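You operate a simulated robot arm through the tools that you are given. There is no shell and no other tool. Be economical: measure what you need, move in short steps, check, and stop when the job is done.

You run a simulated two-armed robot. Do the job below in one go: nothing can be reset, and whatever is moved stays where it is left.

TASK
Take the black block and leave it on the clamp bed. Then fetch the brush and stand it on the clear middle of the grey bench. Then take the white roll from the top of the blue chest and put it on the silver aluminium sheet there. Then open the bottom chest drawer, take the cable lug from the top of the grey table and leave it in the inside of the bottom chest drawer and shut the drawer again. Then turn the back brake knob to 0. Then turn the lower paper brake knob to 2. Then take the blue reel from the deck of the middle decoiler and leave it on the clear middle of the grey bench. Then pull the third chest drawer from the top open. Keep to this order. Set down upright: brush.

Only the result counts: the job must be done as asked and must still hold three seconds after the hand-in. Knocking over, shifting, dropping, spilling or breaking anything else fails it. Flat cloth is picked up by pressing the open fingertips on it (5 to 10 N) and closing them slowly along it; thin cloth reads only 2 to 8 mm in the jaws.

THE ROBOT
Two 6-joint arms with two-finger parallel grippers on one trunk, on a base that drives. Base frame: it is fixed to the floor where the robot stands at the start and does not move with it; the origin is under the middle of the robot, x ahead of it, y to its left, z up; the surface under the hand at the start is at about z = 0.85. Lengths are in m, angles in rad, forces in N, time in s.
The left shoulder is at the start at [-0.096, 0.177, 0.781], the right one opposite. With the tool pointing down near the work surface each hand reaches from about 0.1 to 0.68 m from the robot's upright axis, wherever it stands, measured 20 degrees to its own side. Places, roughly: aluminium sheet [0.75, -5, 0.75]; back brake knob [-4.6, -4.9, 1.5]; black block (5x5x3 cm) [0.5, -0.2, 0.9]; blue reel [-2.75, 0, 0.5]; bottom chest drawer [0.9, -5, 0.3]; brush (3x3x12 cm) [1, -1.1, 0.9]; cable lug [0.75, -6, 0.75]; clamp bed (20x17 cm) [0.92, -4.8, 0.86]; clear middle of the grey bench [0.8, -2.1, 0.9]; inside of the bottom chest drawer [1, -5, 0.3]; lower paper brake knob [-2.7, -2.9, 0.4]; third chest drawer [0.9, -5, 0.4]; white roll [1, -5.25, 0.75]. Payload 1.57 kg a hand.
The tool frame of a hand sits at the grasp point between the pads (the TCP): z along the fingers, y along the line on which they close. The tips reach 0.03 m beyond it. Largest opening 0.08 m; finger width 0.017, thickness 0.012; the body of the gripper, 0.04 by 0.082 m, starts 0.08 m behind the TCP.
Orientation is that of the tool frame in the base frame, as [roll, pitch, yaw] about the fixed x, y, z axes, in that order (R = Rz(yaw) Ry(pitch) Rx(roll)). With the fingers straight down and closing along the base's y, the tool's x points along the base's -x, its y along +y and its z along -z.

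THE INTERFACE
- The arms move only by the tool apply_moves. It takes "left_plan", "right_plan" or both (then of equal length, played together; a hand with none holds still); each is a list of rows, each an object of numbers (a shift or turn left out is 0, a gripper value left out holds the last): "tx", "ty", "tz": the shift along the tool's x, y, z in m; "rx", "ry", "rz": the turn, a rotation vector about the tool's x, y, z in rad. In form: [{"tx": .., "ty": .., "tz": .., "rx": .., "ry": .., "rz": ..}, ...]. A call has 1 to 12 rows; each row is the pose to reach, as a shift and turn from the pose commanded when the call began, along the tool's axes at that moment. "left_gripper" and "right_gripper" are, for a hand that has rows, the finger opening in m, from 0 to 0.08, set as the call begins (left out, the last holds). Rows are played at 5 a second. More than 0.05 m and 0.15 rad between two rows, or a gripper value outside its range, and nothing of the call is played. Where a pose cannot be reached the arm comes as near as it can. A force on the tool above 40 N (or 10 N above the force at the start of the call, whichever is more), or a blocked arm, ends the call early, and 0.2 s more pass. The fingers move at their own pace (about 0.072 m/s each) and stop on an object; they squeeze with about 43 N. The grip force told is the motor's: it shows also when the fingers shut on nothing. Time passes only in rows, and 0.2 s behind the last, so rows that repeat a pose let the fingers close. It gives the time, the measured TCP pose, the force on the tool (base axes), the opening and the grip force at its end, in the units of the frame above (readings bear some noise), with the torque about the TCP (base axes, N m) and any sound that the robot's microphone picked up.
- Cameras (640 x 400 px; columns grow to the right, rows downward): "scene" is now at [0.0297, -0.0288, 1.515]; the picture's right is [-0.44, -0.90, 0.00], its down [-0.62, 0.30, -0.72] and it looks along [0.65, -0.31, -0.69] (base axes); focal length 257 px, centre (320, 200). "left" rides on the left gripper at [0.072, 0.007, -0.122] in its tool frame; the picture's right is [-0.09, 1.00, 0.00], its down [-0.84, -0.08, -0.54] and it looks along [-0.54, -0.05, 0.84] (tool axes); focal length 238 px, centre (320, 200). "right" rides on the right gripper at [0.072, -0.007, -0.122] in its tool frame; the picture's right is [0.09, 1.00, 0.00], its down [-0.84, 0.08, -0.54] and it looks along [-0.54, 0.05, 0.84] (tool axes); focal length 238 px, centre (320, 200). There is no depth. A picture from a camera that has moved, and an enlarged one, comes with that camera's place and axes in the base frame and with its lens. The place of the scene camera against the robot may be out by one fixed shift of up to 0.012 m in any direction.
- get_image(camera): a new picture of that camera. The clock stands still meanwhile.
- move_column(by): slides the trunk up (or, below 0, down) by that many m; the arms and the scene camera ride with it, the base frame stays. It gives what a move gives, with no picture.
- base_move(legs): drives the robot by 1 to 6 legs, each [ahead, left, turn to the left] in m, m and rad, along the robot's own axes; the way and the turn of a leg run together, so that a leg with both is an arc; at most 1.5 m and 3.142 rad a leg. The arms and the cameras ride along, it lands a little off, and it stops where it bumps. It gives what a move gives.
- pan_tilt(pan, tilt): turns the head with the scene camera to pan (to the left, within 2.496 rad either way) and tilt (down, from -0.506 to 1.204), counted from straight ahead of the robot. It gives what a move gives.
- zoom(camera, box): a new picture of the part [left, top, right, bottom] of that camera's present view, enlarged. The clock stands still meanwhile.
- job_done(): hands the job in; it is judged then, once.

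Work in short steps. Places have to be worked out from the pictures, the camera data and where the tool is seen: move nearer, look again, correct. Check each grasp and each placing, and mend what went wrong. You have 217 turns and 220 pictures in all, those below and enlarged ones among them. Open the grippers and draw the arms clear of the work before you hand the job in, unless the task says otherwise; then end with one line.

The tools are called after "Call:" by a JSON object that holds its "op" and its "data". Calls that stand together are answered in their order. apply_moves: Moves the arms, as the interface text tells. Its arguments: {"type":"object","properties":{"left_plan":{"type":"array"},"left_gripper":{"type":"number"},"right_plan":{"type":"array"},"right_gripper":{"type":"number"}},"required":[]} The other tools are called the same way: move_column (by) slides the trunk up or down; base_move (legs) drives the base; pan_tilt (pan, tilt) turns the head that bears the scene camera; get_image (camera) takes a picture; zoom (camera, box) takes an enlarged picture of a part of a camera's view; job_done () hands the job in.

At the start:

```text
t: 0.0
left_ee_pos: [0.4777, 0.0388, 1.0595]
left_tool_rot: [3.141, -0.001, 3.14]
left_force: [-0.5, -0.4, -0.2]
left_ft_torque: [-0.01, 0.0, 0.01]
left_width: 0.0801
left_grasp_force: 0.1
right_ee_pos: [0.3672, -0.3954, 1.1652]
right_tool_rot: [3.141, 0.001, 3.141]
right_force: [-0.6, -0.6, 0.4]
right_ft_torque: [-0.01, 0.01, -0.03]
right_width: 0.0802
right_grasp_force: 0.0
trunk travel left (down, up): [-0.225, 0.103]
robot x, y, heading: [-0.0024, -0.0009, 0.0]
head pan, tilt: [-0.452, 0.766]
```

scene: 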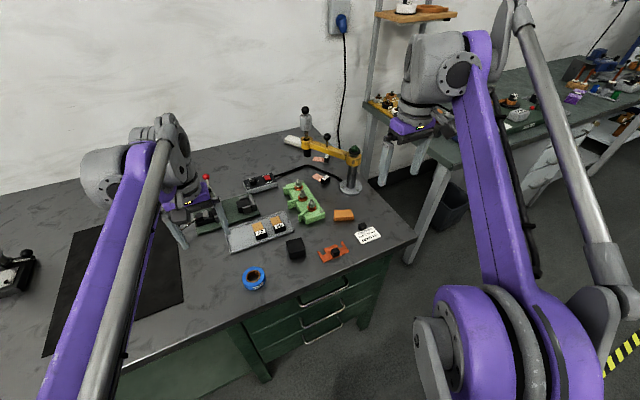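
right: 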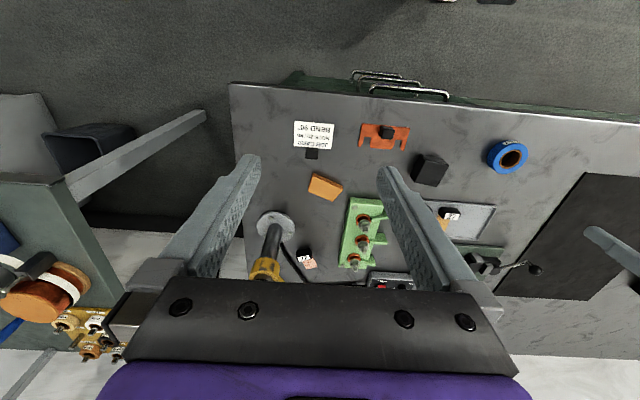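
left: 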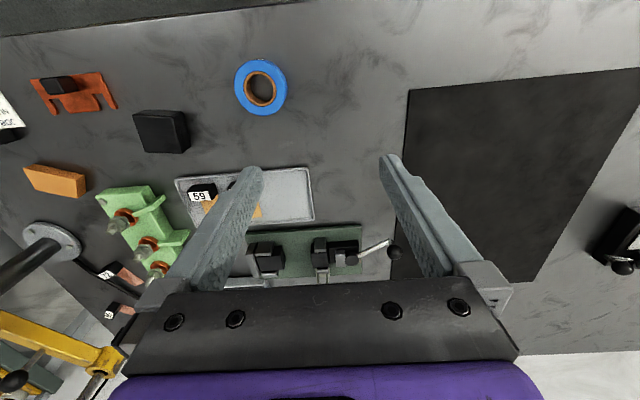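

The black block shows at about [0.467, -0.177] in both views. I'll move the right hand above it to look closer.

Call:
{"op": "apply_moves", "data": {"right_plan": [{"tx": -0.012, "ty": 0.03, "tz": 0.02}, {"tx": -0.025, "ty": 0.06, "tz": 0.04}, {"tx": -0.037, "ty": 0.09, "tz": 0.06}, {"tx": -0.05, "ty": 0.12, "tz": 0.08}, {"tx": -0.065, "ty": 0.15, "tz": 0.1}, {"tx": -0.08, "ty": 0.18, "tz": 0.12}, {"tx": -0.1, "ty": 0.215, "tz": 0.13}, {"tx": -0.1, "ty": 0.218, "tz": 0.13}], "right_gripper": 0.08}}

Call:
{"op": "get_image", "data": {"camera": "right"}}

```text
t: 1.8
left_ee_pos: [0.4764, 0.0389, 1.0594]
left_tool_rot: [3.142, 0.0, 3.141]
left_force: [-0.1, 0.0, -0.6]
left_ft_torque: [-0.05, -0.01, 0.0]
left_width: 0.08
left_grasp_force: 0.1
right_ee_pos: [0.467, -0.1762, 1.0359]
right_tool_rot: [-3.141, 0.002, -3.141]
right_force: [-0.2, 0.3, 0.0]
right_ft_torque: [-0.01, 0.01, 0.0]
right_width: 0.0799
right_grasp_force: 0.0
trunk travel left (down, up): [-0.225, 0.103]
robot x, y, heading: [-0.0024, -0.0005, 0.003]
head pan, tilt: [-0.452, 0.766]
```

```text
216 pictures are left
camera right: at [0.3957, -0.1825, 1.1574], right [-0.09, 1.0, 0.0], down [0.84, 0.08, 0.54], along [0.54, 0.05, -0.84], focal length 238 px, centre (320, 200)
```

right: 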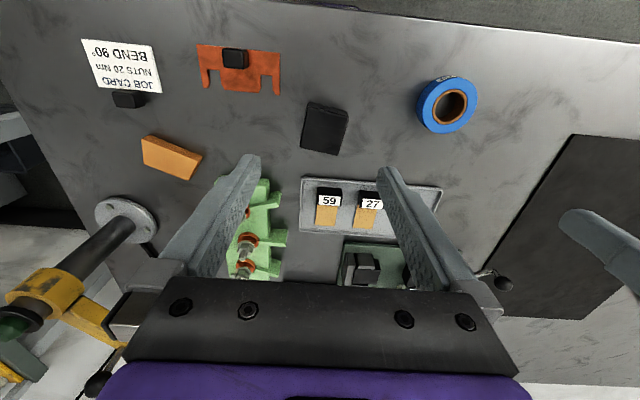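

Zoom to read the block's orientation and edges.

Call:
{"op": "zoom", "data": {"camera": "right", "box": [260, 80, 388, 160]}}

```text
5.00 times, centred on (324, 120) of right
camera zoom: at [0.3957, -0.1825, 1.1574], right [-0.09, 1.0, 0.0], down [0.84, 0.08, 0.54], along [0.54, 0.05, -0.84], focal length 1192 px, centre (300, 600)
```

zoom: 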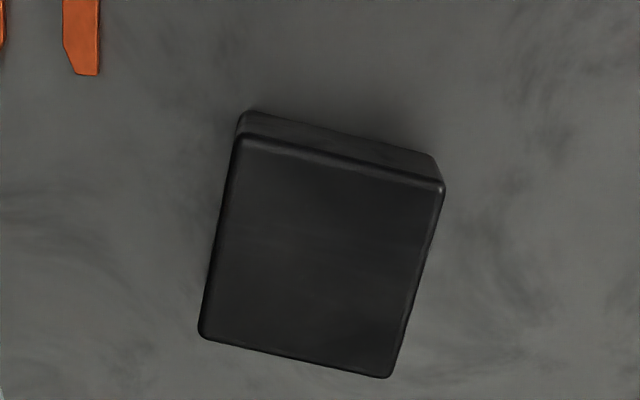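

The block's centre is about [0.479, -0.171], turned about -0.15 rad. I'll align and descend.

Call:
{"op": "apply_moves", "data": {"right_plan": [{"tx": -0.0125, "ty": 0.0055, "tz": 0.03, "rz": 0.14}, {"tx": -0.0125, "ty": 0.0055, "tz": 0.07, "rz": 0.14}, {"tx": -0.0125, "ty": 0.0055, "tz": 0.11, "rz": 0.14}, {"tx": -0.0125, "ty": 0.0055, "tz": 0.14, "rz": 0.14}, {"tx": -0.0125, "ty": 0.0055, "tz": 0.15, "rz": 0.14}, {"tx": -0.0125, "ty": 0.0055, "tz": 0.15, "rz": 0.14}]}}

Call:
{"op": "get_image", "data": {"camera": "right"}}

```text
t: 3.2
left_ee_pos: [0.476, 0.0382, 1.0593]
left_tool_rot: [-3.141, -0.001, 3.141]
left_force: [-0.4, 0.0, -0.5]
left_ft_torque: [-0.02, 0.01, 0.01]
left_width: 0.08
left_grasp_force: 0.1
right_ee_pos: [0.4808, -0.1713, 0.8852]
right_tool_rot: [3.141, 0.002, 3.001]
right_force: [-0.7, 0.5, 0.3]
right_ft_torque: [-0.02, -0.01, 0.01]
right_width: 0.0802
right_grasp_force: 0.1
trunk travel left (down, up): [-0.225, 0.103]
robot x, y, heading: [0.0007, -0.0017, -0.0]
head pan, tilt: [-0.452, 0.766]
```

```text
214 pictures are left
camera right: at [0.4089, -0.1682, 1.0069], right [0.05, 1.0, 0.0], down [0.84, -0.04, 0.54], along [0.54, -0.03, -0.84], focal length 238 px, centre (320, 200)
```

right: 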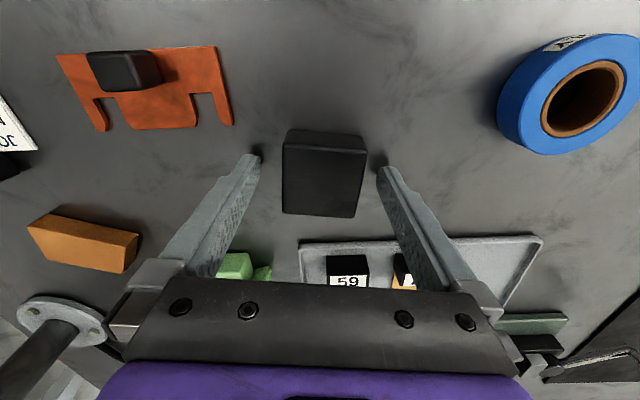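

The fingers straddle the block well; I lower 5 mm more and close.

Call:
{"op": "apply_moves", "data": {"right_plan": [{"tz": 0.005}, {"tz": 0.005}, {"tz": 0.005}, {"tz": 0.005}, {"tz": 0.005}], "right_gripper": 0.0}}

Call:
{"op": "apply_moves", "data": {"right_plan": [{"tz": -0.04}, {"tz": -0.08}, {"tz": -0.12}, {"tz": -0.16}, {"tz": -0.2}]}}

Call:
{"op": "get_image", "data": {"camera": "right"}}

```text
t: 4.4
left_ee_pos: [0.4767, 0.0389, 1.0594]
left_tool_rot: [3.141, 0.0, -3.14]
left_force: [0.3, 0.7, -0.3]
left_ft_torque: [0.0, 0.0, 0.03]
left_width: 0.0799
left_grasp_force: 0.1
right_ee_pos: [0.4808, -0.1715, 0.8821]
right_tool_rot: [3.141, 0.0, 3.002]
right_force: [3.5, 1.4, 8.5]
right_ft_torque: [0.12, 0.13, 0.01]
right_width: 0.0495
right_grasp_force: 42.9
trunk travel left (down, up): [-0.225, 0.103]
robot x, y, heading: [0.0006, 0.0015, 0.001]
head pan, tilt: [-0.452, 0.766]
```

```text
t: 5.6
left_ee_pos: [0.4756, 0.0382, 1.0581]
left_tool_rot: [-3.141, 0.0, 3.141]
left_force: [0.8, 0.8, 0.0]
left_ft_torque: [0.0, -0.01, 0.02]
left_width: 0.0801
left_grasp_force: 0.0
right_ee_pos: [0.4814, -0.1725, 1.0833]
right_tool_rot: [3.14, 0.001, 3.0]
right_force: [-0.1, 0.3, -6.0]
right_ft_torque: [-0.02, 0.02, -0.02]
right_width: 0.0498
right_grasp_force: 42.9
trunk travel left (down, up): [-0.225, 0.103]
robot x, y, heading: [0.0012, -0.0057, 0.001]
head pan, tilt: [-0.452, 0.766]
```

```text
213 pictures are left
camera right: at [0.4093, -0.1682, 1.2029], right [0.05, 1.0, 0.0], down [0.84, -0.04, 0.54], along [0.54, -0.03, -0.84], focal length 238 px, centre (320, 200)
```

right: 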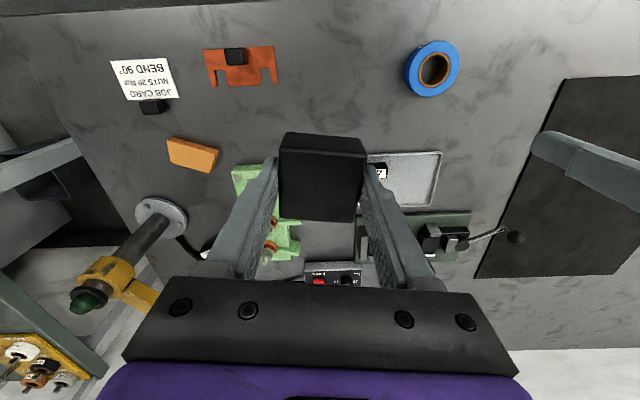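

Block held (width 0.0498). Before driving, I look to the right along the way.

Call:
{"op": "pan_tilt", "data": {"pan": -1.4, "tilt": 0.35}}

Call:
{"op": "get_image", "data": {"camera": "scene"}}

```text
t: 6.8
left_ee_pos: [0.4761, 0.0382, 1.0594]
left_tool_rot: [-3.141, 0.002, -3.141]
left_force: [-0.7, 0.0, -0.2]
left_ft_torque: [0.01, 0.01, -0.02]
left_width: 0.0801
left_grasp_force: 0.0
right_ee_pos: [0.4807, -0.1722, 1.0811]
right_tool_rot: [-3.141, 0.0, 3.003]
right_force: [0.1, 0.6, -5.0]
right_ft_torque: [0.02, 0.03, -0.03]
right_width: 0.0497
right_grasp_force: 42.9
trunk travel left (down, up): [-0.225, 0.103]
robot x, y, heading: [0.0035, -0.0011, 0.0]
head pan, tilt: [-1.4, 0.351]
```

```text
212 pictures are left
camera scene: at [-0.0279, -0.0848, 1.5518], right [-0.99, -0.17, 0.0], down [-0.06, 0.34, -0.94], along [0.16, -0.93, -0.34], focal length 257 px, centre (320, 200)
```

scene: 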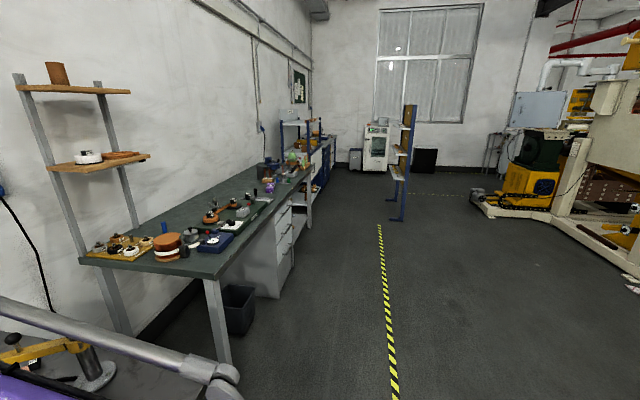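

A freestanding rack stands in the lane; zoom to locate it.

Call:
{"op": "zoom", "data": {"camera": "scene", "box": [240, 80, 496, 240]}}

```text
2.50 times, centred on (368, 160) of scene
camera zoom: at [-0.0279, -0.0848, 1.5518], right [-0.99, -0.17, 0.0], down [-0.06, 0.34, -0.94], along [0.16, -0.93, -0.34], focal length 643 px, centre (200, 300)
```

zoom: 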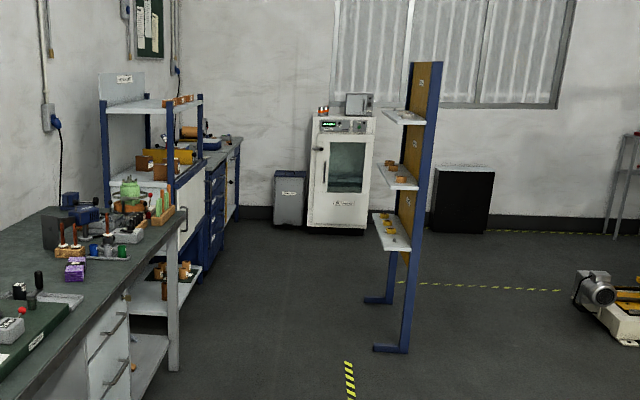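

The rack occupies roughly x -0.65..-0.42, y -3.7..-4.55, so I'll pass it on the far side at x≈-1.2. First I tuck both hands in.

Call:
{"op": "apply_moves", "data": {"right_plan": [{"tx": 0.04}, {"tx": 0.08}, {"tx": 0.12}, {"tx": 0.16}, {"tx": 0.2}], "left_plan": [{"tx": 0.03, "tz": -0.01}, {"tx": 0.06, "ty": 0.02, "tz": -0.02}, {"tx": 0.09, "ty": 0.04, "tz": -0.03}, {"tx": 0.12, "ty": 0.06, "tz": -0.04}, {"tx": 0.16, "ty": 0.08, "tz": -0.04}]}}

Call:
{"op": "base_move", "data": {"legs": [[-1.2, 0, 0], [0, -1.5, 0], [0, -1.5, 0], [0, -1.5, 0], [0, -0.3, 0]]}}

Call:
{"op": "pan_tilt", "data": {"pan": 0, "tilt": 0.3}}

Call:
{"op": "get_image", "data": {"camera": "scene"}}

```text
t: 8.0
left_ee_pos: [0.3093, 0.1189, 1.0978]
left_tool_rot: [3.141, 0.001, 3.141]
left_force: [0.2, -0.6, 0.2]
left_ft_torque: [-0.02, -0.04, 0.02]
left_width: 0.0797
left_grasp_force: 0.1
right_ee_pos: [0.2786, -0.1424, 1.0805]
right_tool_rot: [-3.141, 0.002, 3.002]
right_force: [0.0, 0.3, -6.4]
right_ft_torque: [0.03, -0.03, 0.02]
right_width: 0.0495
right_grasp_force: 43.1
trunk travel left (down, up): [-0.225, 0.103]
robot x, y, heading: [0.0028, 0.0019, 0.004]
head pan, tilt: [-1.4, 0.351]
```

```text
t: 55.5
left_ee_pos: [-0.7083, -4.6634, 1.0981]
left_tool_rot: [-3.141, -0.001, -3.095]
left_force: [-1.1, -0.7, 0.5]
left_ft_torque: [-0.01, 0.03, 0.0]
left_width: 0.08
left_grasp_force: 0.0
right_ee_pos: [-0.7274, -4.9266, 1.0788]
right_tool_rot: [-3.141, -0.002, 3.047]
right_force: [-0.7, -0.5, -5.3]
right_ft_torque: [-0.04, 0.02, 0.02]
right_width: 0.0498
right_grasp_force: 43.4
trunk travel left (down, up): [-0.225, 0.103]
robot x, y, heading: [-1.0149, -4.7989, 0.045]
head pan, tilt: [-1.4, 0.351]
```

```text
t: 57.1
left_ee_pos: [-0.707, -4.6638, 1.0981]
left_tool_rot: [-3.141, 0.001, -3.094]
left_force: [0.2, 0.1, 0.1]
left_ft_torque: [0.02, 0.03, -0.01]
left_width: 0.0803
left_grasp_force: 0.0
right_ee_pos: [-0.7282, -4.926, 1.0801]
right_tool_rot: [3.141, 0.001, 3.049]
right_force: [-0.2, -0.1, -6.0]
right_ft_torque: [-0.01, -0.02, 0.0]
right_width: 0.0495
right_grasp_force: 42.5
trunk travel left (down, up): [-0.225, 0.103]
robot x, y, heading: [-1.0154, -4.7968, 0.049]
head pan, tilt: [0.0, 0.3]
```

```text
210 pictures are left
camera scene: at [-0.9659, -4.7872, 1.5566], right [0.05, -1.0, 0.0], down [-0.3, -0.01, -0.96], along [0.95, 0.04, -0.3], focal length 257 px, centre (320, 200)
```

scene: 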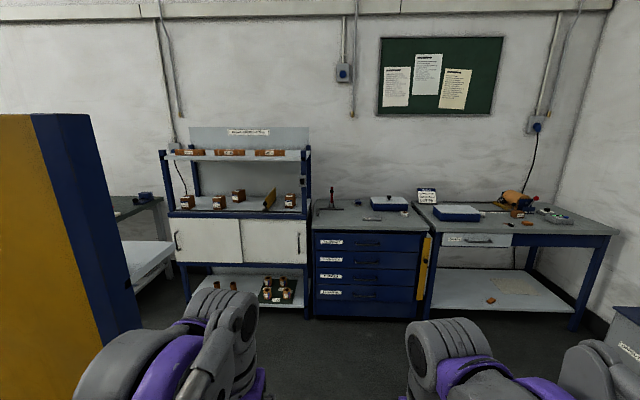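

The chest front is at x≈0.78, y -4.66..-5.54. I strafe a bit more right to clear the rack, then drive toward the chest.

Call:
{"op": "base_move", "data": {"legs": [[0, -0.25, -0.047], [1.05, 0, 0]]}}

Call:
{"op": "pan_tilt", "data": {"pan": 0, "tilt": 0.65}}

Call:
{"op": "get_image", "data": {"camera": "scene"}}

```text
t: 64.8
left_ee_pos: [0.3336, -4.9262, 1.0971]
left_tool_rot: [3.142, -0.001, 3.139]
left_force: [0.1, -0.3, 0.5]
left_ft_torque: [0.0, -0.01, -0.01]
left_width: 0.0801
left_grasp_force: 0.0
right_ee_pos: [0.3017, -5.1872, 1.0808]
right_tool_rot: [-3.141, 0.0, 2.998]
right_force: [-0.1, -0.2, -5.3]
right_ft_torque: [-0.01, 0.0, 0.0]
right_width: 0.0496
right_grasp_force: 42.4
trunk travel left (down, up): [-0.225, 0.103]
robot x, y, heading: [0.0225, -5.0436, -0.004]
head pan, tilt: [0.0, 0.3]
```

```text
t: 65.6
left_ee_pos: [0.3339, -4.9255, 1.0972]
left_tool_rot: [-3.141, 0.0, 3.138]
left_force: [0.1, 0.4, 0.0]
left_ft_torque: [0.0, -0.02, 0.0]
left_width: 0.0801
left_grasp_force: 0.2
right_ee_pos: [0.3018, -5.188, 1.0803]
right_tool_rot: [3.141, 0.001, 2.996]
right_force: [0.2, -0.1, -6.2]
right_ft_torque: [0.04, -0.01, -0.01]
right_width: 0.0495
right_grasp_force: 42.9
trunk travel left (down, up): [-0.225, 0.103]
robot x, y, heading: [0.0161, -5.0463, -0.005]
head pan, tilt: [0.0, 0.649]
```

```text
209 pictures are left
camera scene: at [0.0637, -5.0367, 1.5249], right [0.0, -1.0, 0.0], down [-0.6, 0.0, -0.8], along [0.8, 0.0, -0.6], focal length 257 px, centre (320, 200)
```

scene: 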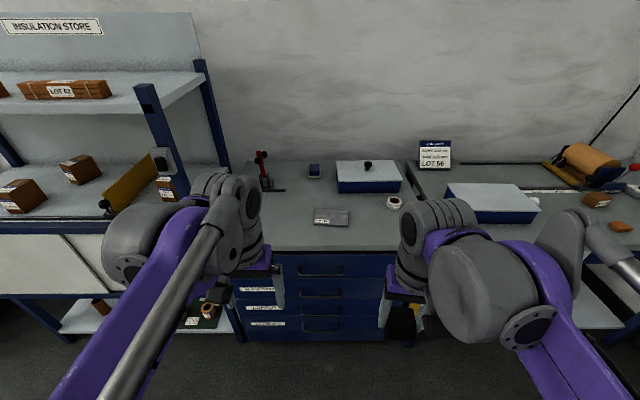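

I move the base to about (0.35, -4.72) so the right hand reaches the clamp bed, then look with both cameras.

Call:
{"op": "base_move", "data": {"legs": [[0.0, 0.33, 0.005], [0.33, 0, 0]]}}

Call:
{"op": "get_image", "data": {"camera": "right"}}

Call:
{"op": "get_image", "data": {"camera": "scene"}}

```text
t: 70.8
left_ee_pos: [0.6584, -4.5896, 1.0974]
left_tool_rot: [-3.14, 0.0, -3.14]
left_force: [0.0, 1.1, 0.5]
left_ft_torque: [0.03, 0.03, -0.01]
left_width: 0.0801
left_grasp_force: 0.1
right_ee_pos: [0.6271, -4.8512, 1.079]
right_tool_rot: [-3.141, 0.0, 3.002]
right_force: [-0.2, -0.6, -6.2]
right_ft_torque: [0.0, -0.04, 0.03]
right_width: 0.0496
right_grasp_force: 43.3
trunk travel left (down, up): [-0.225, 0.103]
robot x, y, heading: [0.3484, -4.7118, -0.0]
head pan, tilt: [0.0, 0.649]
```

```text
208 pictures are left
camera right: at [0.5562, -4.8481, 1.2009], right [0.05, 1.0, 0.0], down [0.84, -0.04, 0.54], along [0.54, -0.03, -0.84], focal length 238 px, centre (320, 200)
```

right: 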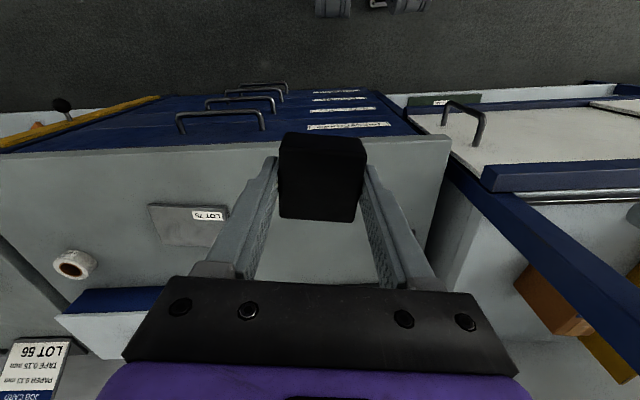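

```text
207 pictures are left
camera scene: at [0.3894, -4.7025, 1.5248], right [0.0, -1.0, 0.0], down [-0.6, 0.0, -0.8], along [0.8, 0.0, -0.6], focal length 257 px, centre (320, 200)
```

scene: 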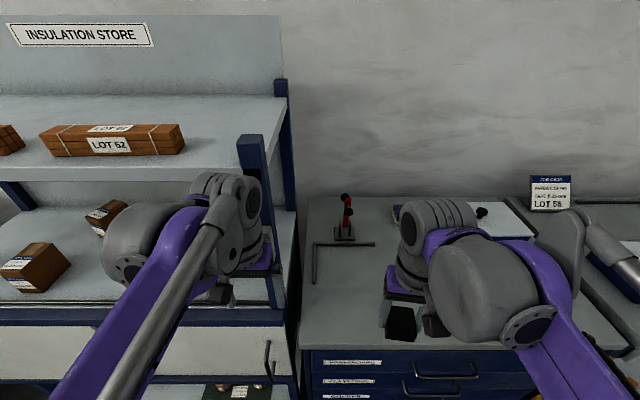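

Zoom on the clamp area.

Call:
{"op": "zoom", "data": {"camera": "scene", "box": [290, 180, 450, 280]}}

```text
4.00 times, centred on (370, 230) of scene
camera zoom: at [0.3894, -4.7025, 1.5248], right [0.0, -1.0, 0.0], down [-0.6, 0.0, -0.8], along [0.8, 0.0, -0.6], focal length 1028 px, centre (120, 80)
```

zoom: 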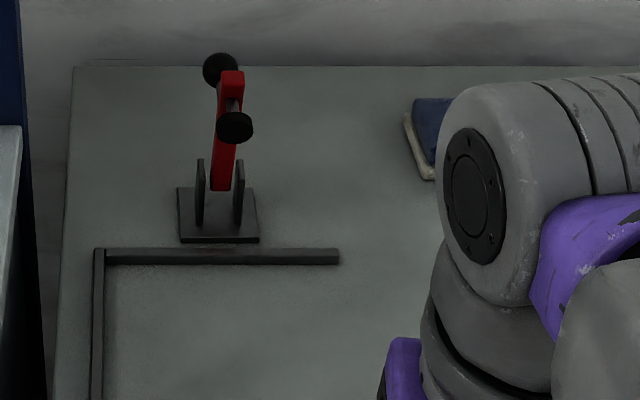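

The geometry agrees with a chest top of z≈0.86, and the bed inside the L-fence is centred at about [0.94, -4.79]. I move the block above it.

Call:
{"op": "apply_moves", "data": {"right_plan": [{"tx": -0.04, "ty": 0.012, "rz": -0.03}, {"tx": -0.08, "ty": 0.025, "rz": -0.06}, {"tx": -0.12, "ty": 0.038, "rz": -0.09}, {"tx": -0.16, "ty": 0.05, "rz": -0.12}, {"tx": -0.2, "ty": 0.062, "rz": -0.14, "tz": 0.02}, {"tx": -0.24, "ty": 0.075, "rz": -0.14, "tz": 0.04}, {"tx": -0.27, "ty": 0.085, "rz": -0.14, "tz": 0.07}, {"tx": -0.293, "ty": 0.092, "rz": -0.14, "tz": 0.1}, {"tx": -0.293, "ty": 0.092, "rz": -0.14, "tz": 0.1}]}}

Call:
{"op": "get_image", "data": {"camera": "right"}}

Call:
{"op": "get_image", "data": {"camera": "scene"}}

```text
t: 72.8
left_ee_pos: [0.6591, -4.5909, 1.097]
left_tool_rot: [3.141, 0.0, -3.14]
left_force: [-0.7, -0.5, -0.3]
left_ft_torque: [0.02, 0.0, 0.02]
left_width: 0.0801
left_grasp_force: 0.0
right_ee_pos: [0.9299, -4.8018, 0.9799]
right_tool_rot: [3.141, 0.0, -3.14]
right_force: [-0.3, -0.6, -5.6]
right_ft_torque: [-0.02, -0.01, 0.01]
right_width: 0.0498
right_grasp_force: 43.3
trunk travel left (down, up): [-0.225, 0.103]
robot x, y, heading: [0.3488, -4.7105, -0.001]
head pan, tilt: [0.0, 0.649]
```

```text
205 pictures are left
camera right: at [0.8593, -4.8082, 1.1007], right [-0.09, 1.0, 0.0], down [0.84, 0.08, 0.54], along [0.54, 0.05, -0.84], focal length 238 px, centre (320, 200)
```

right: 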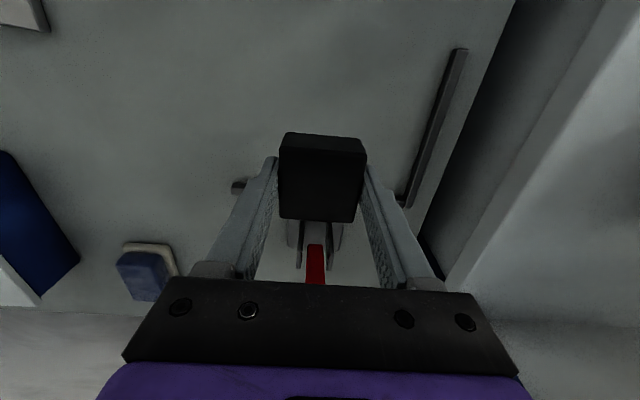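

```text
204 pictures are left
camera scene: at [0.3886, -4.7024, 1.5248], right [0.0, -1.0, 0.0], down [-0.6, 0.0, -0.8], along [0.8, 0.0, -0.6], focal length 257 px, centre (320, 200)
```

scene: 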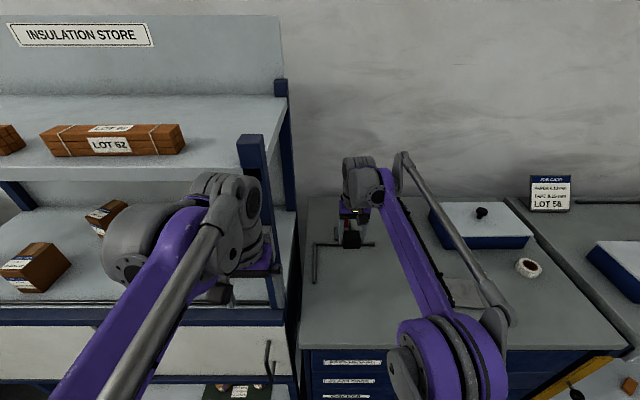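

The bed spans about x 0.85–1.00, y -4.69..-4.89, and the block is over its centre. I lower it.

Call:
{"op": "apply_moves", "data": {"right_plan": [{"tz": 0.03}, {"tz": 0.06}, {"tz": 0.075}, {"tz": 0.083}, {"tz": 0.087}, {"tz": 0.09}, {"tz": 0.092}]}}

```text
t: 74.4
left_ee_pos: [0.6578, -4.5907, 1.0996]
left_tool_rot: [3.142, 0.001, -3.14]
left_force: [-0.2, -1.0, 0.3]
left_ft_torque: [-0.01, -0.01, -0.02]
left_width: 0.0801
left_grasp_force: 0.0
right_ee_pos: [0.932, -4.8022, 0.8908]
right_tool_rot: [-3.139, 0.005, -3.139]
right_force: [12.3, -1.9, 32.7]
right_ft_torque: [0.04, -0.23, -0.01]
right_width: 0.0497
right_grasp_force: 42.7
trunk travel left (down, up): [-0.225, 0.103]
robot x, y, heading: [0.3438, -4.7076, 0.001]
head pan, tilt: [0.0, 0.649]
```

Contact at TCP z 0.891, so the surface is at ≈0.86. I back off a touch, release, and rise.

Call:
{"op": "apply_moves", "data": {"right_plan": [{"tz": -0.003}, {"tz": -0.003}]}}

Call:
{"op": "apply_moves", "data": {"right_plan": [{"tz": 0}, {"tz": 0}, {"tz": 0}], "right_gripper": 0.08}}

Call:
{"op": "apply_moves", "data": {"right_plan": [{"tz": -0.03}, {"tz": -0.06}, {"tz": -0.1}, {"tz": -0.14}, {"tx": 0.04, "tz": -0.18}, {"tx": 0.08, "tz": -0.2}]}}

Call:
{"op": "get_image", "data": {"camera": "right"}}

```text
t: 75.0
left_ee_pos: [0.6581, -4.5896, 1.0975]
left_tool_rot: [3.141, 0.0, -3.137]
left_force: [-0.1, 0.4, 0.0]
left_ft_torque: [0.02, 0.02, -0.01]
left_width: 0.08
left_grasp_force: 0.0
right_ee_pos: [0.9304, -4.7996, 0.8899]
right_tool_rot: [-3.141, -0.002, -3.141]
right_force: [1.0, -2.5, 2.2]
right_ft_torque: [-0.21, -0.21, -0.04]
right_width: 0.0495
right_grasp_force: 42.9
trunk travel left (down, up): [-0.225, 0.103]
robot x, y, heading: [0.3439, -4.7065, 0.001]
head pan, tilt: [0.0, 0.649]
```

```text
t: 75.8
left_ee_pos: [0.6594, -4.5897, 1.0976]
left_tool_rot: [3.141, -0.001, -3.141]
left_force: [0.5, -0.6, -0.2]
left_ft_torque: [0.01, -0.01, 0.01]
left_width: 0.0799
left_grasp_force: 0.1
right_ee_pos: [0.9315, -4.8018, 0.8905]
right_tool_rot: [3.141, -0.001, -3.139]
right_force: [-0.4, 0.2, 0.0]
right_ft_torque: [0.01, 0.02, 0.03]
right_width: 0.0798
right_grasp_force: 0.0
trunk travel left (down, up): [-0.225, 0.103]
robot x, y, heading: [0.3473, -4.7111, 0.003]
head pan, tilt: [0.0, 0.649]
```

```text
refused: row 5 steps farther than a row can; nothing moved
```

```text
203 pictures are left
camera right: at [0.8595, -4.8069, 1.0123], right [-0.09, 1.0, 0.0], down [0.84, 0.08, 0.54], along [0.54, 0.05, -0.84], focal length 238 px, centre (320, 200)
```

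right: 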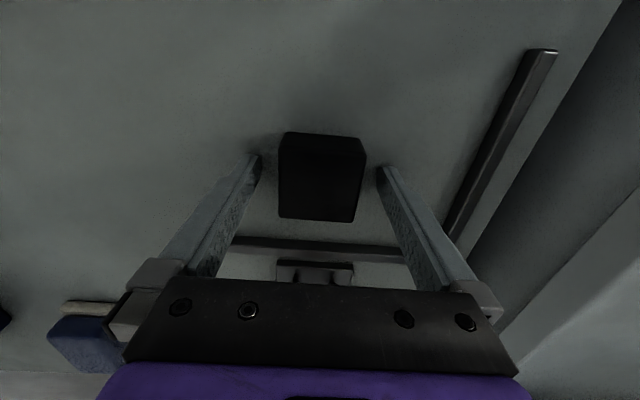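

Block rests in the bed and is released. I rise and retract.

Call:
{"op": "apply_moves", "data": {"right_plan": [{"tz": -0.04}, {"tz": -0.08}, {"tz": -0.12}, {"tz": -0.16}, {"tx": 0.03, "tz": -0.19}, {"tx": 0.07, "tz": -0.2}, {"tx": 0.115, "tz": -0.2}, {"tx": 0.16, "tz": -0.2}, {"tx": 0.205, "tz": -0.2}, {"tx": 0.25, "tz": -0.2}, {"tx": 0.29, "tz": -0.2}]}}

Call:
{"op": "get_image", "data": {"camera": "scene"}}

```text
t: 78.2
left_ee_pos: [0.6576, -4.5908, 1.0971]
left_tool_rot: [3.14, 0.001, -3.139]
left_force: [0.4, -0.3, 0.0]
left_ft_torque: [0.01, 0.0, 0.02]
left_width: 0.0799
left_grasp_force: 0.0
right_ee_pos: [0.6384, -4.8026, 1.0942]
right_tool_rot: [3.141, -0.001, -3.141]
right_force: [-0.3, 0.2, 0.7]
right_ft_torque: [0.0, 0.0, -0.02]
right_width: 0.0802
right_grasp_force: 0.1
trunk travel left (down, up): [-0.225, 0.103]
robot x, y, heading: [0.345, -4.7098, 0.004]
head pan, tilt: [0.0, 0.649]
```

```text
202 pictures are left
camera scene: at [0.3874, -4.7027, 1.5248], right [0.0, -1.0, 0.0], down [-0.6, 0.0, -0.8], along [0.8, 0.0, -0.6], focal length 257 px, centre (320, 200)
```

scene: 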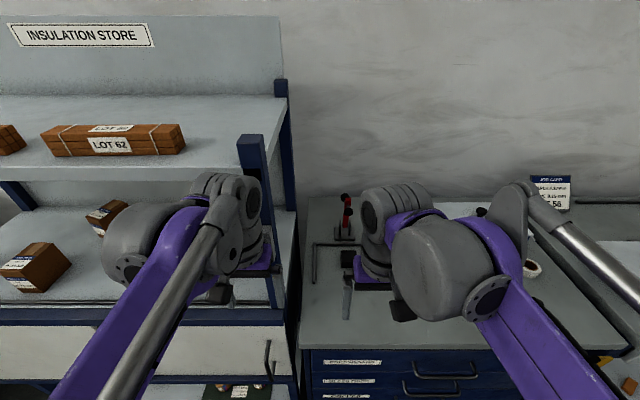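

The black block is placed. Now to the brush: I drive back and strafe left between the rack and the benches at x≈0.1, in pieces to check the drift.

Call:
{"op": "base_move", "data": {"legs": [[-0.25, 0, -0.004], [0, 1.2, 0]]}}

Call:
{"op": "pan_tilt", "data": {"pan": 0.9, "tilt": 0.4}}

Call:
{"op": "get_image", "data": {"camera": "scene"}}

```text
t: 90.4
left_ee_pos: [0.4342, -3.4102, 1.0982]
left_tool_rot: [3.141, 0.0, 3.103]
left_force: [0.3, 0.3, -0.9]
left_ft_torque: [-0.02, -0.01, -0.02]
left_width: 0.0801
left_grasp_force: 0.0
right_ee_pos: [0.4062, -3.6193, 1.0925]
right_tool_rot: [3.141, 0.0, 3.101]
right_force: [0.1, -0.4, -0.7]
right_ft_torque: [-0.03, 0.0, 0.01]
right_width: 0.0799
right_grasp_force: 0.0
trunk travel left (down, up): [-0.225, 0.103]
robot x, y, heading: [0.1189, -3.5176, -0.036]
head pan, tilt: [0.0, 0.649]
```

```text
t: 91.6
left_ee_pos: [0.4337, -3.4116, 1.0971]
left_tool_rot: [3.141, 0.001, 3.103]
left_force: [0.8, -0.2, 0.3]
left_ft_torque: [-0.02, -0.01, 0.04]
left_width: 0.0798
left_grasp_force: 0.1
right_ee_pos: [0.4069, -3.6206, 1.0924]
right_tool_rot: [-3.141, -0.001, 3.101]
right_force: [-0.5, -0.1, -0.1]
right_ft_torque: [0.01, 0.0, 0.0]
right_width: 0.08
right_grasp_force: 0.0
trunk travel left (down, up): [-0.225, 0.103]
robot x, y, heading: [0.116, -3.517, -0.042]
head pan, tilt: [0.901, 0.4]
```

```text
201 pictures are left
camera scene: at [0.1327, -3.4383, 1.5473], right [0.76, -0.65, 0.0], down [-0.25, -0.3, -0.92], along [0.6, 0.7, -0.39], focal length 257 px, centre (320, 200)
```

scene: 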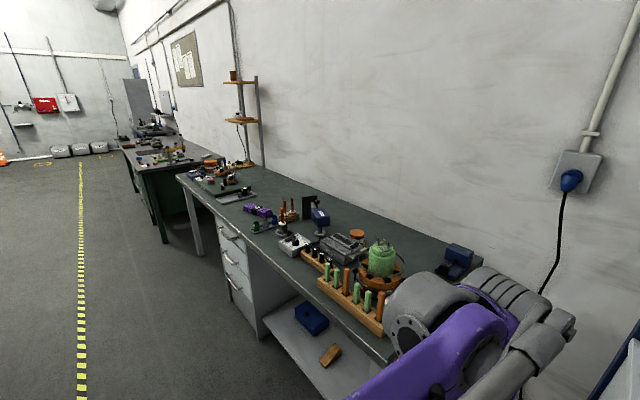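

The lane is free. I correct heading and continue to y≈-1.0.

Call:
{"op": "base_move", "data": {"legs": [[0, 0, 0.042], [-0.03, 1.25, 0], [0, 0, 0.04], [0, 1.25, 0]]}}

Call:
{"op": "pan_tilt", "data": {"pan": -0.1, "tilt": 0.6}}

Call:
{"op": "get_image", "data": {"camera": "scene"}}

```text
t: 114.6
left_ee_pos: [0.3445, -0.8681, 1.0987]
left_tool_rot: [3.141, 0.0, -3.114]
left_force: [-0.5, -0.3, 0.8]
left_ft_torque: [0.0, 0.02, -0.02]
left_width: 0.08
left_grasp_force: 0.1
right_ee_pos: [0.3312, -1.079, 1.0935]
right_tool_rot: [3.141, 0.0, -3.113]
right_force: [0.7, 0.4, -0.7]
right_ft_torque: [0.0, 0.01, 0.01]
right_width: 0.08
right_grasp_force: 0.1
trunk travel left (down, up): [-0.225, 0.103]
robot x, y, heading: [0.0364, -0.9949, 0.027]
head pan, tilt: [0.901, 0.4]
```

```text
t: 115.8
left_ee_pos: [0.3442, -0.8678, 1.0989]
left_tool_rot: [-3.14, -0.001, -3.114]
left_force: [0.5, -0.2, -0.4]
left_ft_torque: [0.0, 0.01, 0.02]
left_width: 0.0801
left_grasp_force: 0.1
right_ee_pos: [0.3315, -1.0788, 1.093]
right_tool_rot: [3.141, 0.0, -3.114]
right_force: [0.1, -0.3, 0.5]
right_ft_torque: [-0.01, 0.01, -0.01]
right_width: 0.0798
right_grasp_force: 0.0
trunk travel left (down, up): [-0.225, 0.103]
robot x, y, heading: [0.0375, -0.9946, 0.029]
head pan, tilt: [-0.099, 0.6]
```

```text
200 pictures are left
camera scene: at [0.0789, -0.9954, 1.5291], right [-0.07, -1.0, 0.0], down [-0.56, 0.04, -0.83], along [0.82, -0.06, -0.56], focal length 257 px, centre (320, 200)
```

scene: 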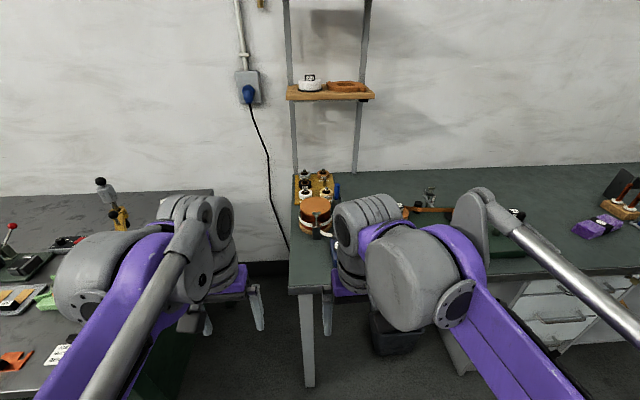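

Zoom on the bench's left end to find the brush.

Call:
{"op": "zoom", "data": {"camera": "scene", "box": [280, 160, 376, 220]}}

Call:
{"op": "zoom", "data": {"camera": "scene", "box": [380, 160, 540, 260]}}

Call:
{"op": "get_image", "data": {"camera": "right"}}

```text
6.67 times, centred on (328, 190) of scene
camera zoom: at [0.0789, -0.9954, 1.5291], right [-0.07, -1.0, 0.0], down [-0.56, 0.04, -0.83], along [0.82, -0.06, -0.56], focal length 1714 px, centre (267, 267)
```

zoom: 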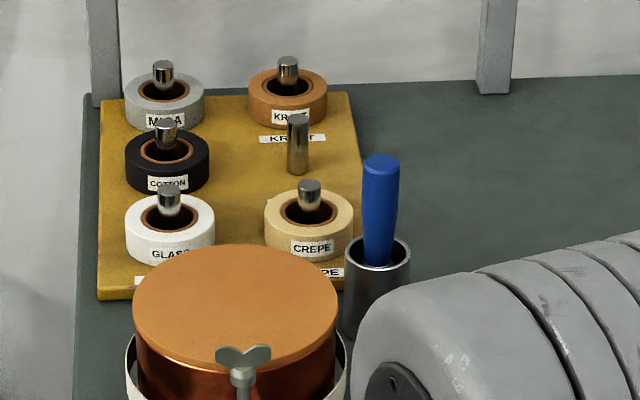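

```text
4.00 times, centred on (460, 210) of scene
camera zoom: at [0.0789, -0.9954, 1.5291], right [-0.07, -1.0, 0.0], down [-0.56, 0.04, -0.83], along [0.82, -0.06, -0.56], focal length 1028 px, centre (-240, 160)
```

zoom: 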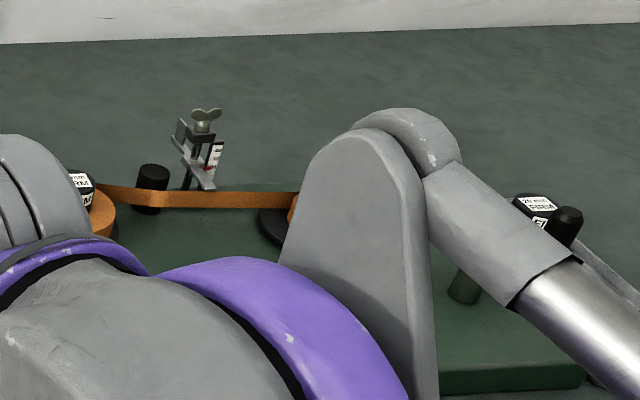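

```text
197 pictures are left
camera right: at [0.26, -1.0878, 1.2142], right [-0.12, 0.99, 0.0], down [0.83, 0.1, 0.54], along [0.54, 0.07, -0.84], focal length 238 px, centre (320, 200)
```

right: 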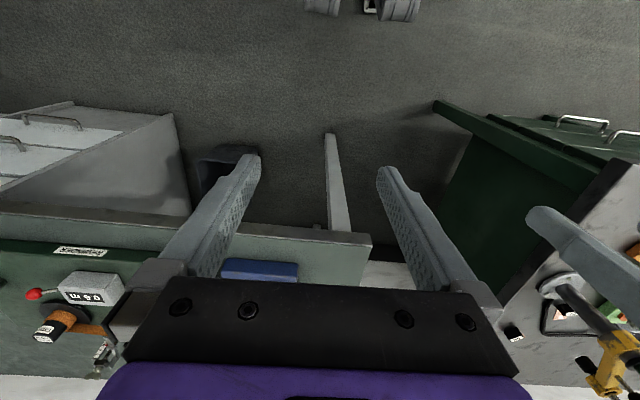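

The brush stands in a metal cup at about [0.98, -1.13]. I check how far my base reaches forward, to see how near I can stand.

Call:
{"op": "pan_tilt", "data": {"pan": 0, "tilt": 1.2}}

Call:
{"op": "get_image", "data": {"camera": "scene"}}

```text
t: 116.8
left_ee_pos: [0.3442, -0.8689, 1.097]
left_tool_rot: [-3.14, -0.001, -3.114]
left_force: [-0.2, -0.6, -0.3]
left_ft_torque: [-0.01, 0.02, -0.01]
left_width: 0.08
left_grasp_force: 0.0
right_ee_pos: [0.331, -1.0799, 1.0926]
right_tool_rot: [3.141, 0.0, -3.114]
right_force: [0.2, -0.1, -0.1]
right_ft_torque: [-0.01, -0.01, 0.02]
right_width: 0.0799
right_grasp_force: 0.1
trunk travel left (down, up): [-0.225, 0.103]
robot x, y, heading: [0.0357, -0.9997, 0.022]
head pan, tilt: [0.0, 1.201]
```

```text
196 pictures are left
camera scene: at [0.0467, -0.9876, 1.4845], right [0.03, -1.0, 0.0], down [-0.93, -0.03, -0.36], along [0.36, 0.01, -0.93], focal length 257 px, centre (320, 200)
```

scene: 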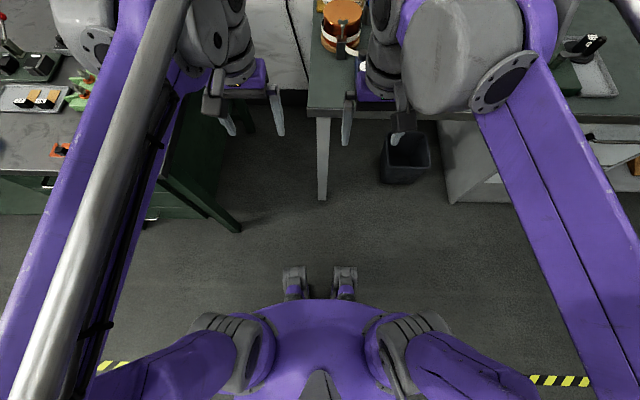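

The base's feet reach only about 0.17 m ahead and the bench leg is at x≈0.62, so I can stand at x≈0.36. I move in.

Call:
{"op": "base_move", "data": {"legs": [[0, 0.03, -0.02], [0.32, 0, 0]]}}

Call:
{"op": "pan_tilt", "data": {"pan": -0.2, "tilt": 0.75}}

Call:
{"op": "get_image", "data": {"camera": "right"}}

Call:
{"op": "get_image", "data": {"camera": "scene"}}

```text
t: 119.7
left_ee_pos: [0.6671, -0.8392, 1.0979]
left_tool_rot: [3.141, 0.002, -3.132]
left_force: [0.6, -0.7, -1.0]
left_ft_torque: [-0.03, -0.04, 0.02]
left_width: 0.0799
left_grasp_force: 0.1
right_ee_pos: [0.6491, -1.0524, 1.0937]
right_tool_rot: [3.14, 0.002, -3.133]
right_force: [-0.8, -0.3, 0.4]
right_ft_torque: [0.04, -0.03, -0.02]
right_width: 0.0798
right_grasp_force: 0.0
trunk travel left (down, up): [-0.225, 0.103]
robot x, y, heading: [0.3557, -0.9625, 0.008]
head pan, tilt: [0.0, 1.201]
stopped in leg 2: the robot was blocked; the commanded pose is now the measured one
```

```text
t: 120.6
left_ee_pos: [0.6661, -0.8402, 1.0982]
left_tool_rot: [-3.141, 0.0, -3.134]
left_force: [-0.7, -0.3, 0.2]
left_ft_torque: [0.0, 0.01, 0.0]
left_width: 0.0801
left_grasp_force: 0.1
right_ee_pos: [0.6503, -1.0527, 1.0926]
right_tool_rot: [-3.14, 0.0, -3.133]
right_force: [0.6, -0.1, 0.8]
right_ft_torque: [-0.02, 0.0, -0.01]
right_width: 0.08
right_grasp_force: 0.0
trunk travel left (down, up): [-0.225, 0.103]
robot x, y, heading: [0.3558, -0.9639, 0.013]
head pan, tilt: [-0.201, 0.75]
```

```text
195 pictures are left
camera right: at [0.5788, -1.0588, 1.2141], right [-0.1, 0.99, 0.0], down [0.84, 0.08, 0.54], along [0.54, 0.05, -0.84], focal length 238 px, centre (320, 200)
```

right: 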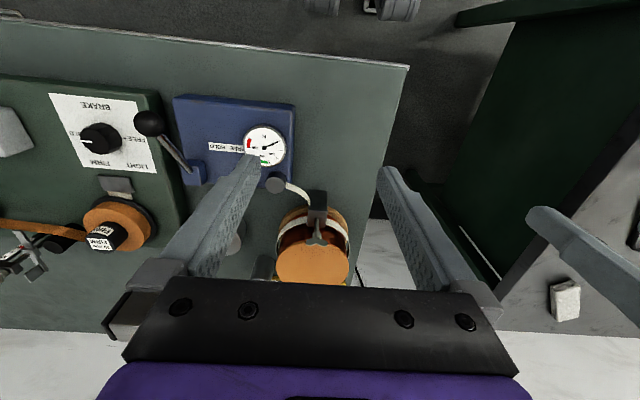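

```text
194 pictures are left
camera scene: at [0.3922, -0.971, 1.5162], right [-0.19, -0.98, 0.0], down [-0.67, 0.13, -0.73], along [0.72, -0.14, -0.68], focal length 257 px, centre (320, 200)
```

scene: 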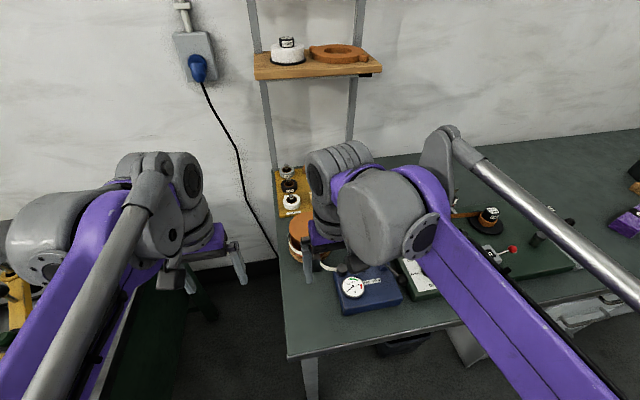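

The robot bumped right at its goal, x=0.356. I move the right hand toward the brush at height to see it from the wrist camera.

Call:
{"op": "apply_moves", "data": {"right_plan": [{"tx": -0.04, "ty": -0.02}, {"tx": -0.08, "ty": -0.04}, {"tx": -0.12, "ty": -0.06}, {"tx": -0.16, "ty": -0.075}, {"tx": -0.2, "ty": -0.085}, {"tx": -0.23, "ty": -0.085}]}}

Call:
{"op": "get_image", "data": {"camera": "right"}}

Call:
{"op": "get_image", "data": {"camera": "scene"}}

```text
t: 122.0
left_ee_pos: [0.668, -0.8402, 1.0971]
left_tool_rot: [-3.141, 0.0, -3.133]
left_force: [0.0, 0.1, 0.4]
left_ft_torque: [-0.03, -0.05, 0.01]
left_width: 0.0798
left_grasp_force: 0.1
right_ee_pos: [0.8823, -1.1362, 1.0909]
right_tool_rot: [-3.141, 0.0, -3.132]
right_force: [0.4, -0.2, 0.0]
right_ft_torque: [-0.03, 0.01, 0.0]
right_width: 0.0801
right_grasp_force: 0.1
trunk travel left (down, up): [-0.225, 0.103]
robot x, y, heading: [0.3549, -0.9625, 0.006]
head pan, tilt: [-0.201, 0.75]
```

```text
193 pictures are left
camera right: at [0.8111, -1.1427, 1.2119], right [-0.1, 0.99, 0.0], down [0.84, 0.08, 0.54], along [0.54, 0.05, -0.84], focal length 238 px, centre (320, 200)
```

right: 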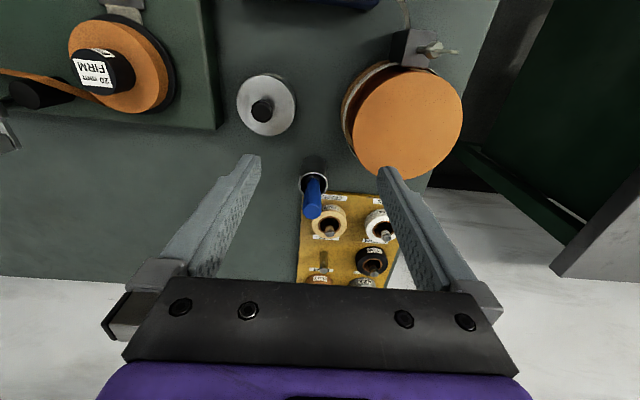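

```text
192 pictures are left
camera scene: at [0.3935, -0.971, 1.5162], right [-0.19, -0.98, 0.0], down [-0.67, 0.13, -0.73], along [0.72, -0.14, -0.68], focal length 257 px, centre (320, 200)
```

scene: 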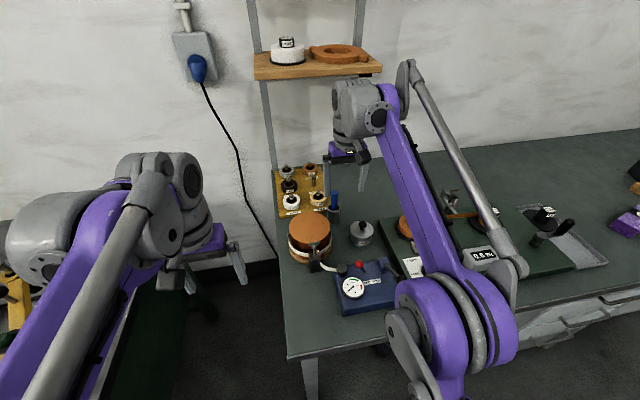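

The brush is at about [0.971, -1.137], top z≈0.99, cup rim ≈0.925. I move above it and check alignment.

Call:
{"op": "apply_moves", "data": {"right_plan": [{"tx": -0.045}, {"tx": -0.089, "ty": 0.0}, {"tx": -0.089, "ty": 0.0, "tz": 0.03}, {"tx": -0.089, "ty": 0.0, "tz": 0.06}, {"tx": -0.089, "ty": 0.0, "tz": 0.06}]}}

Call:
{"op": "get_image", "data": {"camera": "right"}}

Call:
{"op": "zoom", "data": {"camera": "scene", "box": [280, 120, 408, 200]}}

```text
t: 123.2
left_ee_pos: [0.6671, -0.8399, 1.0966]
left_tool_rot: [-3.14, 0.0, -3.132]
left_force: [-0.5, 0.2, -0.1]
left_ft_torque: [0.0, -0.02, 0.04]
left_width: 0.0799
left_grasp_force: 0.0
right_ee_pos: [0.9617, -1.134, 1.0277]
right_tool_rot: [-3.14, -0.001, -3.132]
right_force: [-0.4, -0.3, 0.9]
right_ft_torque: [-0.03, 0.07, -0.02]
right_width: 0.08
right_grasp_force: 0.0
right hand out of reach, approached as far as the arm can: row 1, 2, 3, 4, 5
trunk travel left (down, up): [-0.225, 0.103]
robot x, y, heading: [0.3576, -0.9632, 0.011]
head pan, tilt: [-0.201, 0.75]
```

```text
191 pictures are left
camera right: at [0.8904, -1.1415, 1.1478], right [-0.1, 0.99, 0.0], down [0.84, 0.08, 0.54], along [0.54, 0.05, -0.84], focal length 238 px, centre (320, 200)
```

right: 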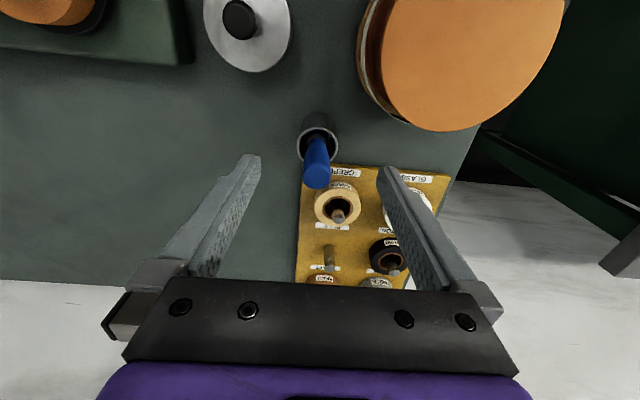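

```text
5.00 times, centred on (344, 160) of scene
camera zoom: at [0.3921, -0.9709, 1.5162], right [-0.19, -0.98, 0.0], down [-0.67, 0.13, -0.73], along [0.72, -0.14, -0.68], focal length 1286 px, centre (200, 400)
```

zoom: 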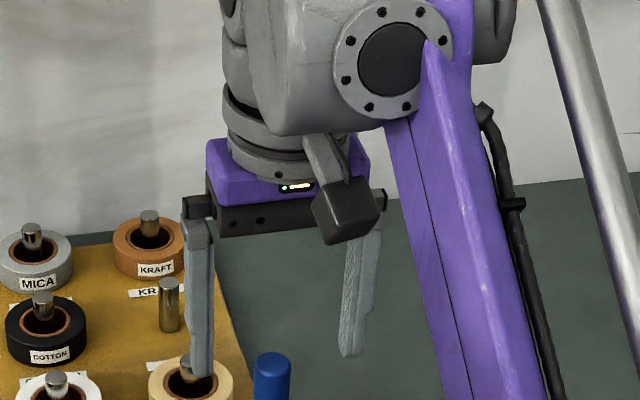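

The brush top is at x≈0.973; the hand was 1 cm short from reach at this height. Going lower should gain reach; I descend with the brush between the fingers.

Call:
{"op": "apply_moves", "data": {"right_plan": [{"tz": 0.025}, {"tz": 0.05}, {"tz": 0.062}, {"tz": 0.062}]}}

Call:
{"op": "get_image", "data": {"camera": "right"}}

```text
t: 124.2
left_ee_pos: [0.6673, -0.8403, 1.0969]
left_tool_rot: [3.14, -0.001, -3.132]
left_force: [1.2, 0.1, 0.0]
left_ft_torque: [-0.01, -0.02, -0.01]
left_width: 0.08
left_grasp_force: 0.0
right_ee_pos: [0.961, -1.1339, 0.9639]
right_tool_rot: [-3.139, 0.0, -3.133]
right_force: [0.2, -0.4, 0.0]
right_ft_torque: [-0.01, 0.0, -0.03]
right_width: 0.0797
right_grasp_force: 0.0
trunk travel left (down, up): [-0.225, 0.103]
robot x, y, heading: [0.3556, -0.9584, 0.012]
head pan, tilt: [-0.201, 0.75]
```

```text
189 pictures are left
camera right: at [0.8898, -1.1404, 1.0856], right [-0.1, 0.99, 0.0], down [0.84, 0.08, 0.54], along [0.54, 0.05, -0.84], focal length 238 px, centre (320, 200)
```

right: 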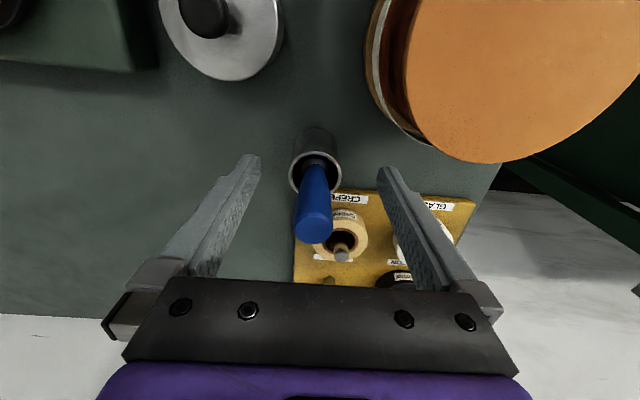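

I try to move 9 mm further ahead at this lower height.

Call:
{"op": "apply_moves", "data": {"right_plan": [{"tx": -0.005, "ty": -0.002}, {"tx": -0.01, "ty": -0.002}, {"tx": -0.01, "ty": -0.002}]}}

```text
t: 125.0
left_ee_pos: [0.6677, -0.8405, 1.0971]
left_tool_rot: [3.141, 0.0, -3.132]
left_force: [-0.1, -0.3, -1.1]
left_ft_torque: [-0.02, 0.02, -0.01]
left_width: 0.0797
left_grasp_force: 0.0
right_ee_pos: [0.9707, -1.1363, 0.9657]
right_tool_rot: [-3.141, 0.0, -3.132]
right_force: [-0.1, 0.4, -1.0]
right_ft_torque: [-0.01, 0.02, -0.01]
right_width: 0.08
right_grasp_force: 0.1
trunk travel left (down, up): [-0.225, 0.103]
robot x, y, heading: [0.3531, -0.9625, 0.008]
head pan, tilt: [-0.201, 0.75]
```

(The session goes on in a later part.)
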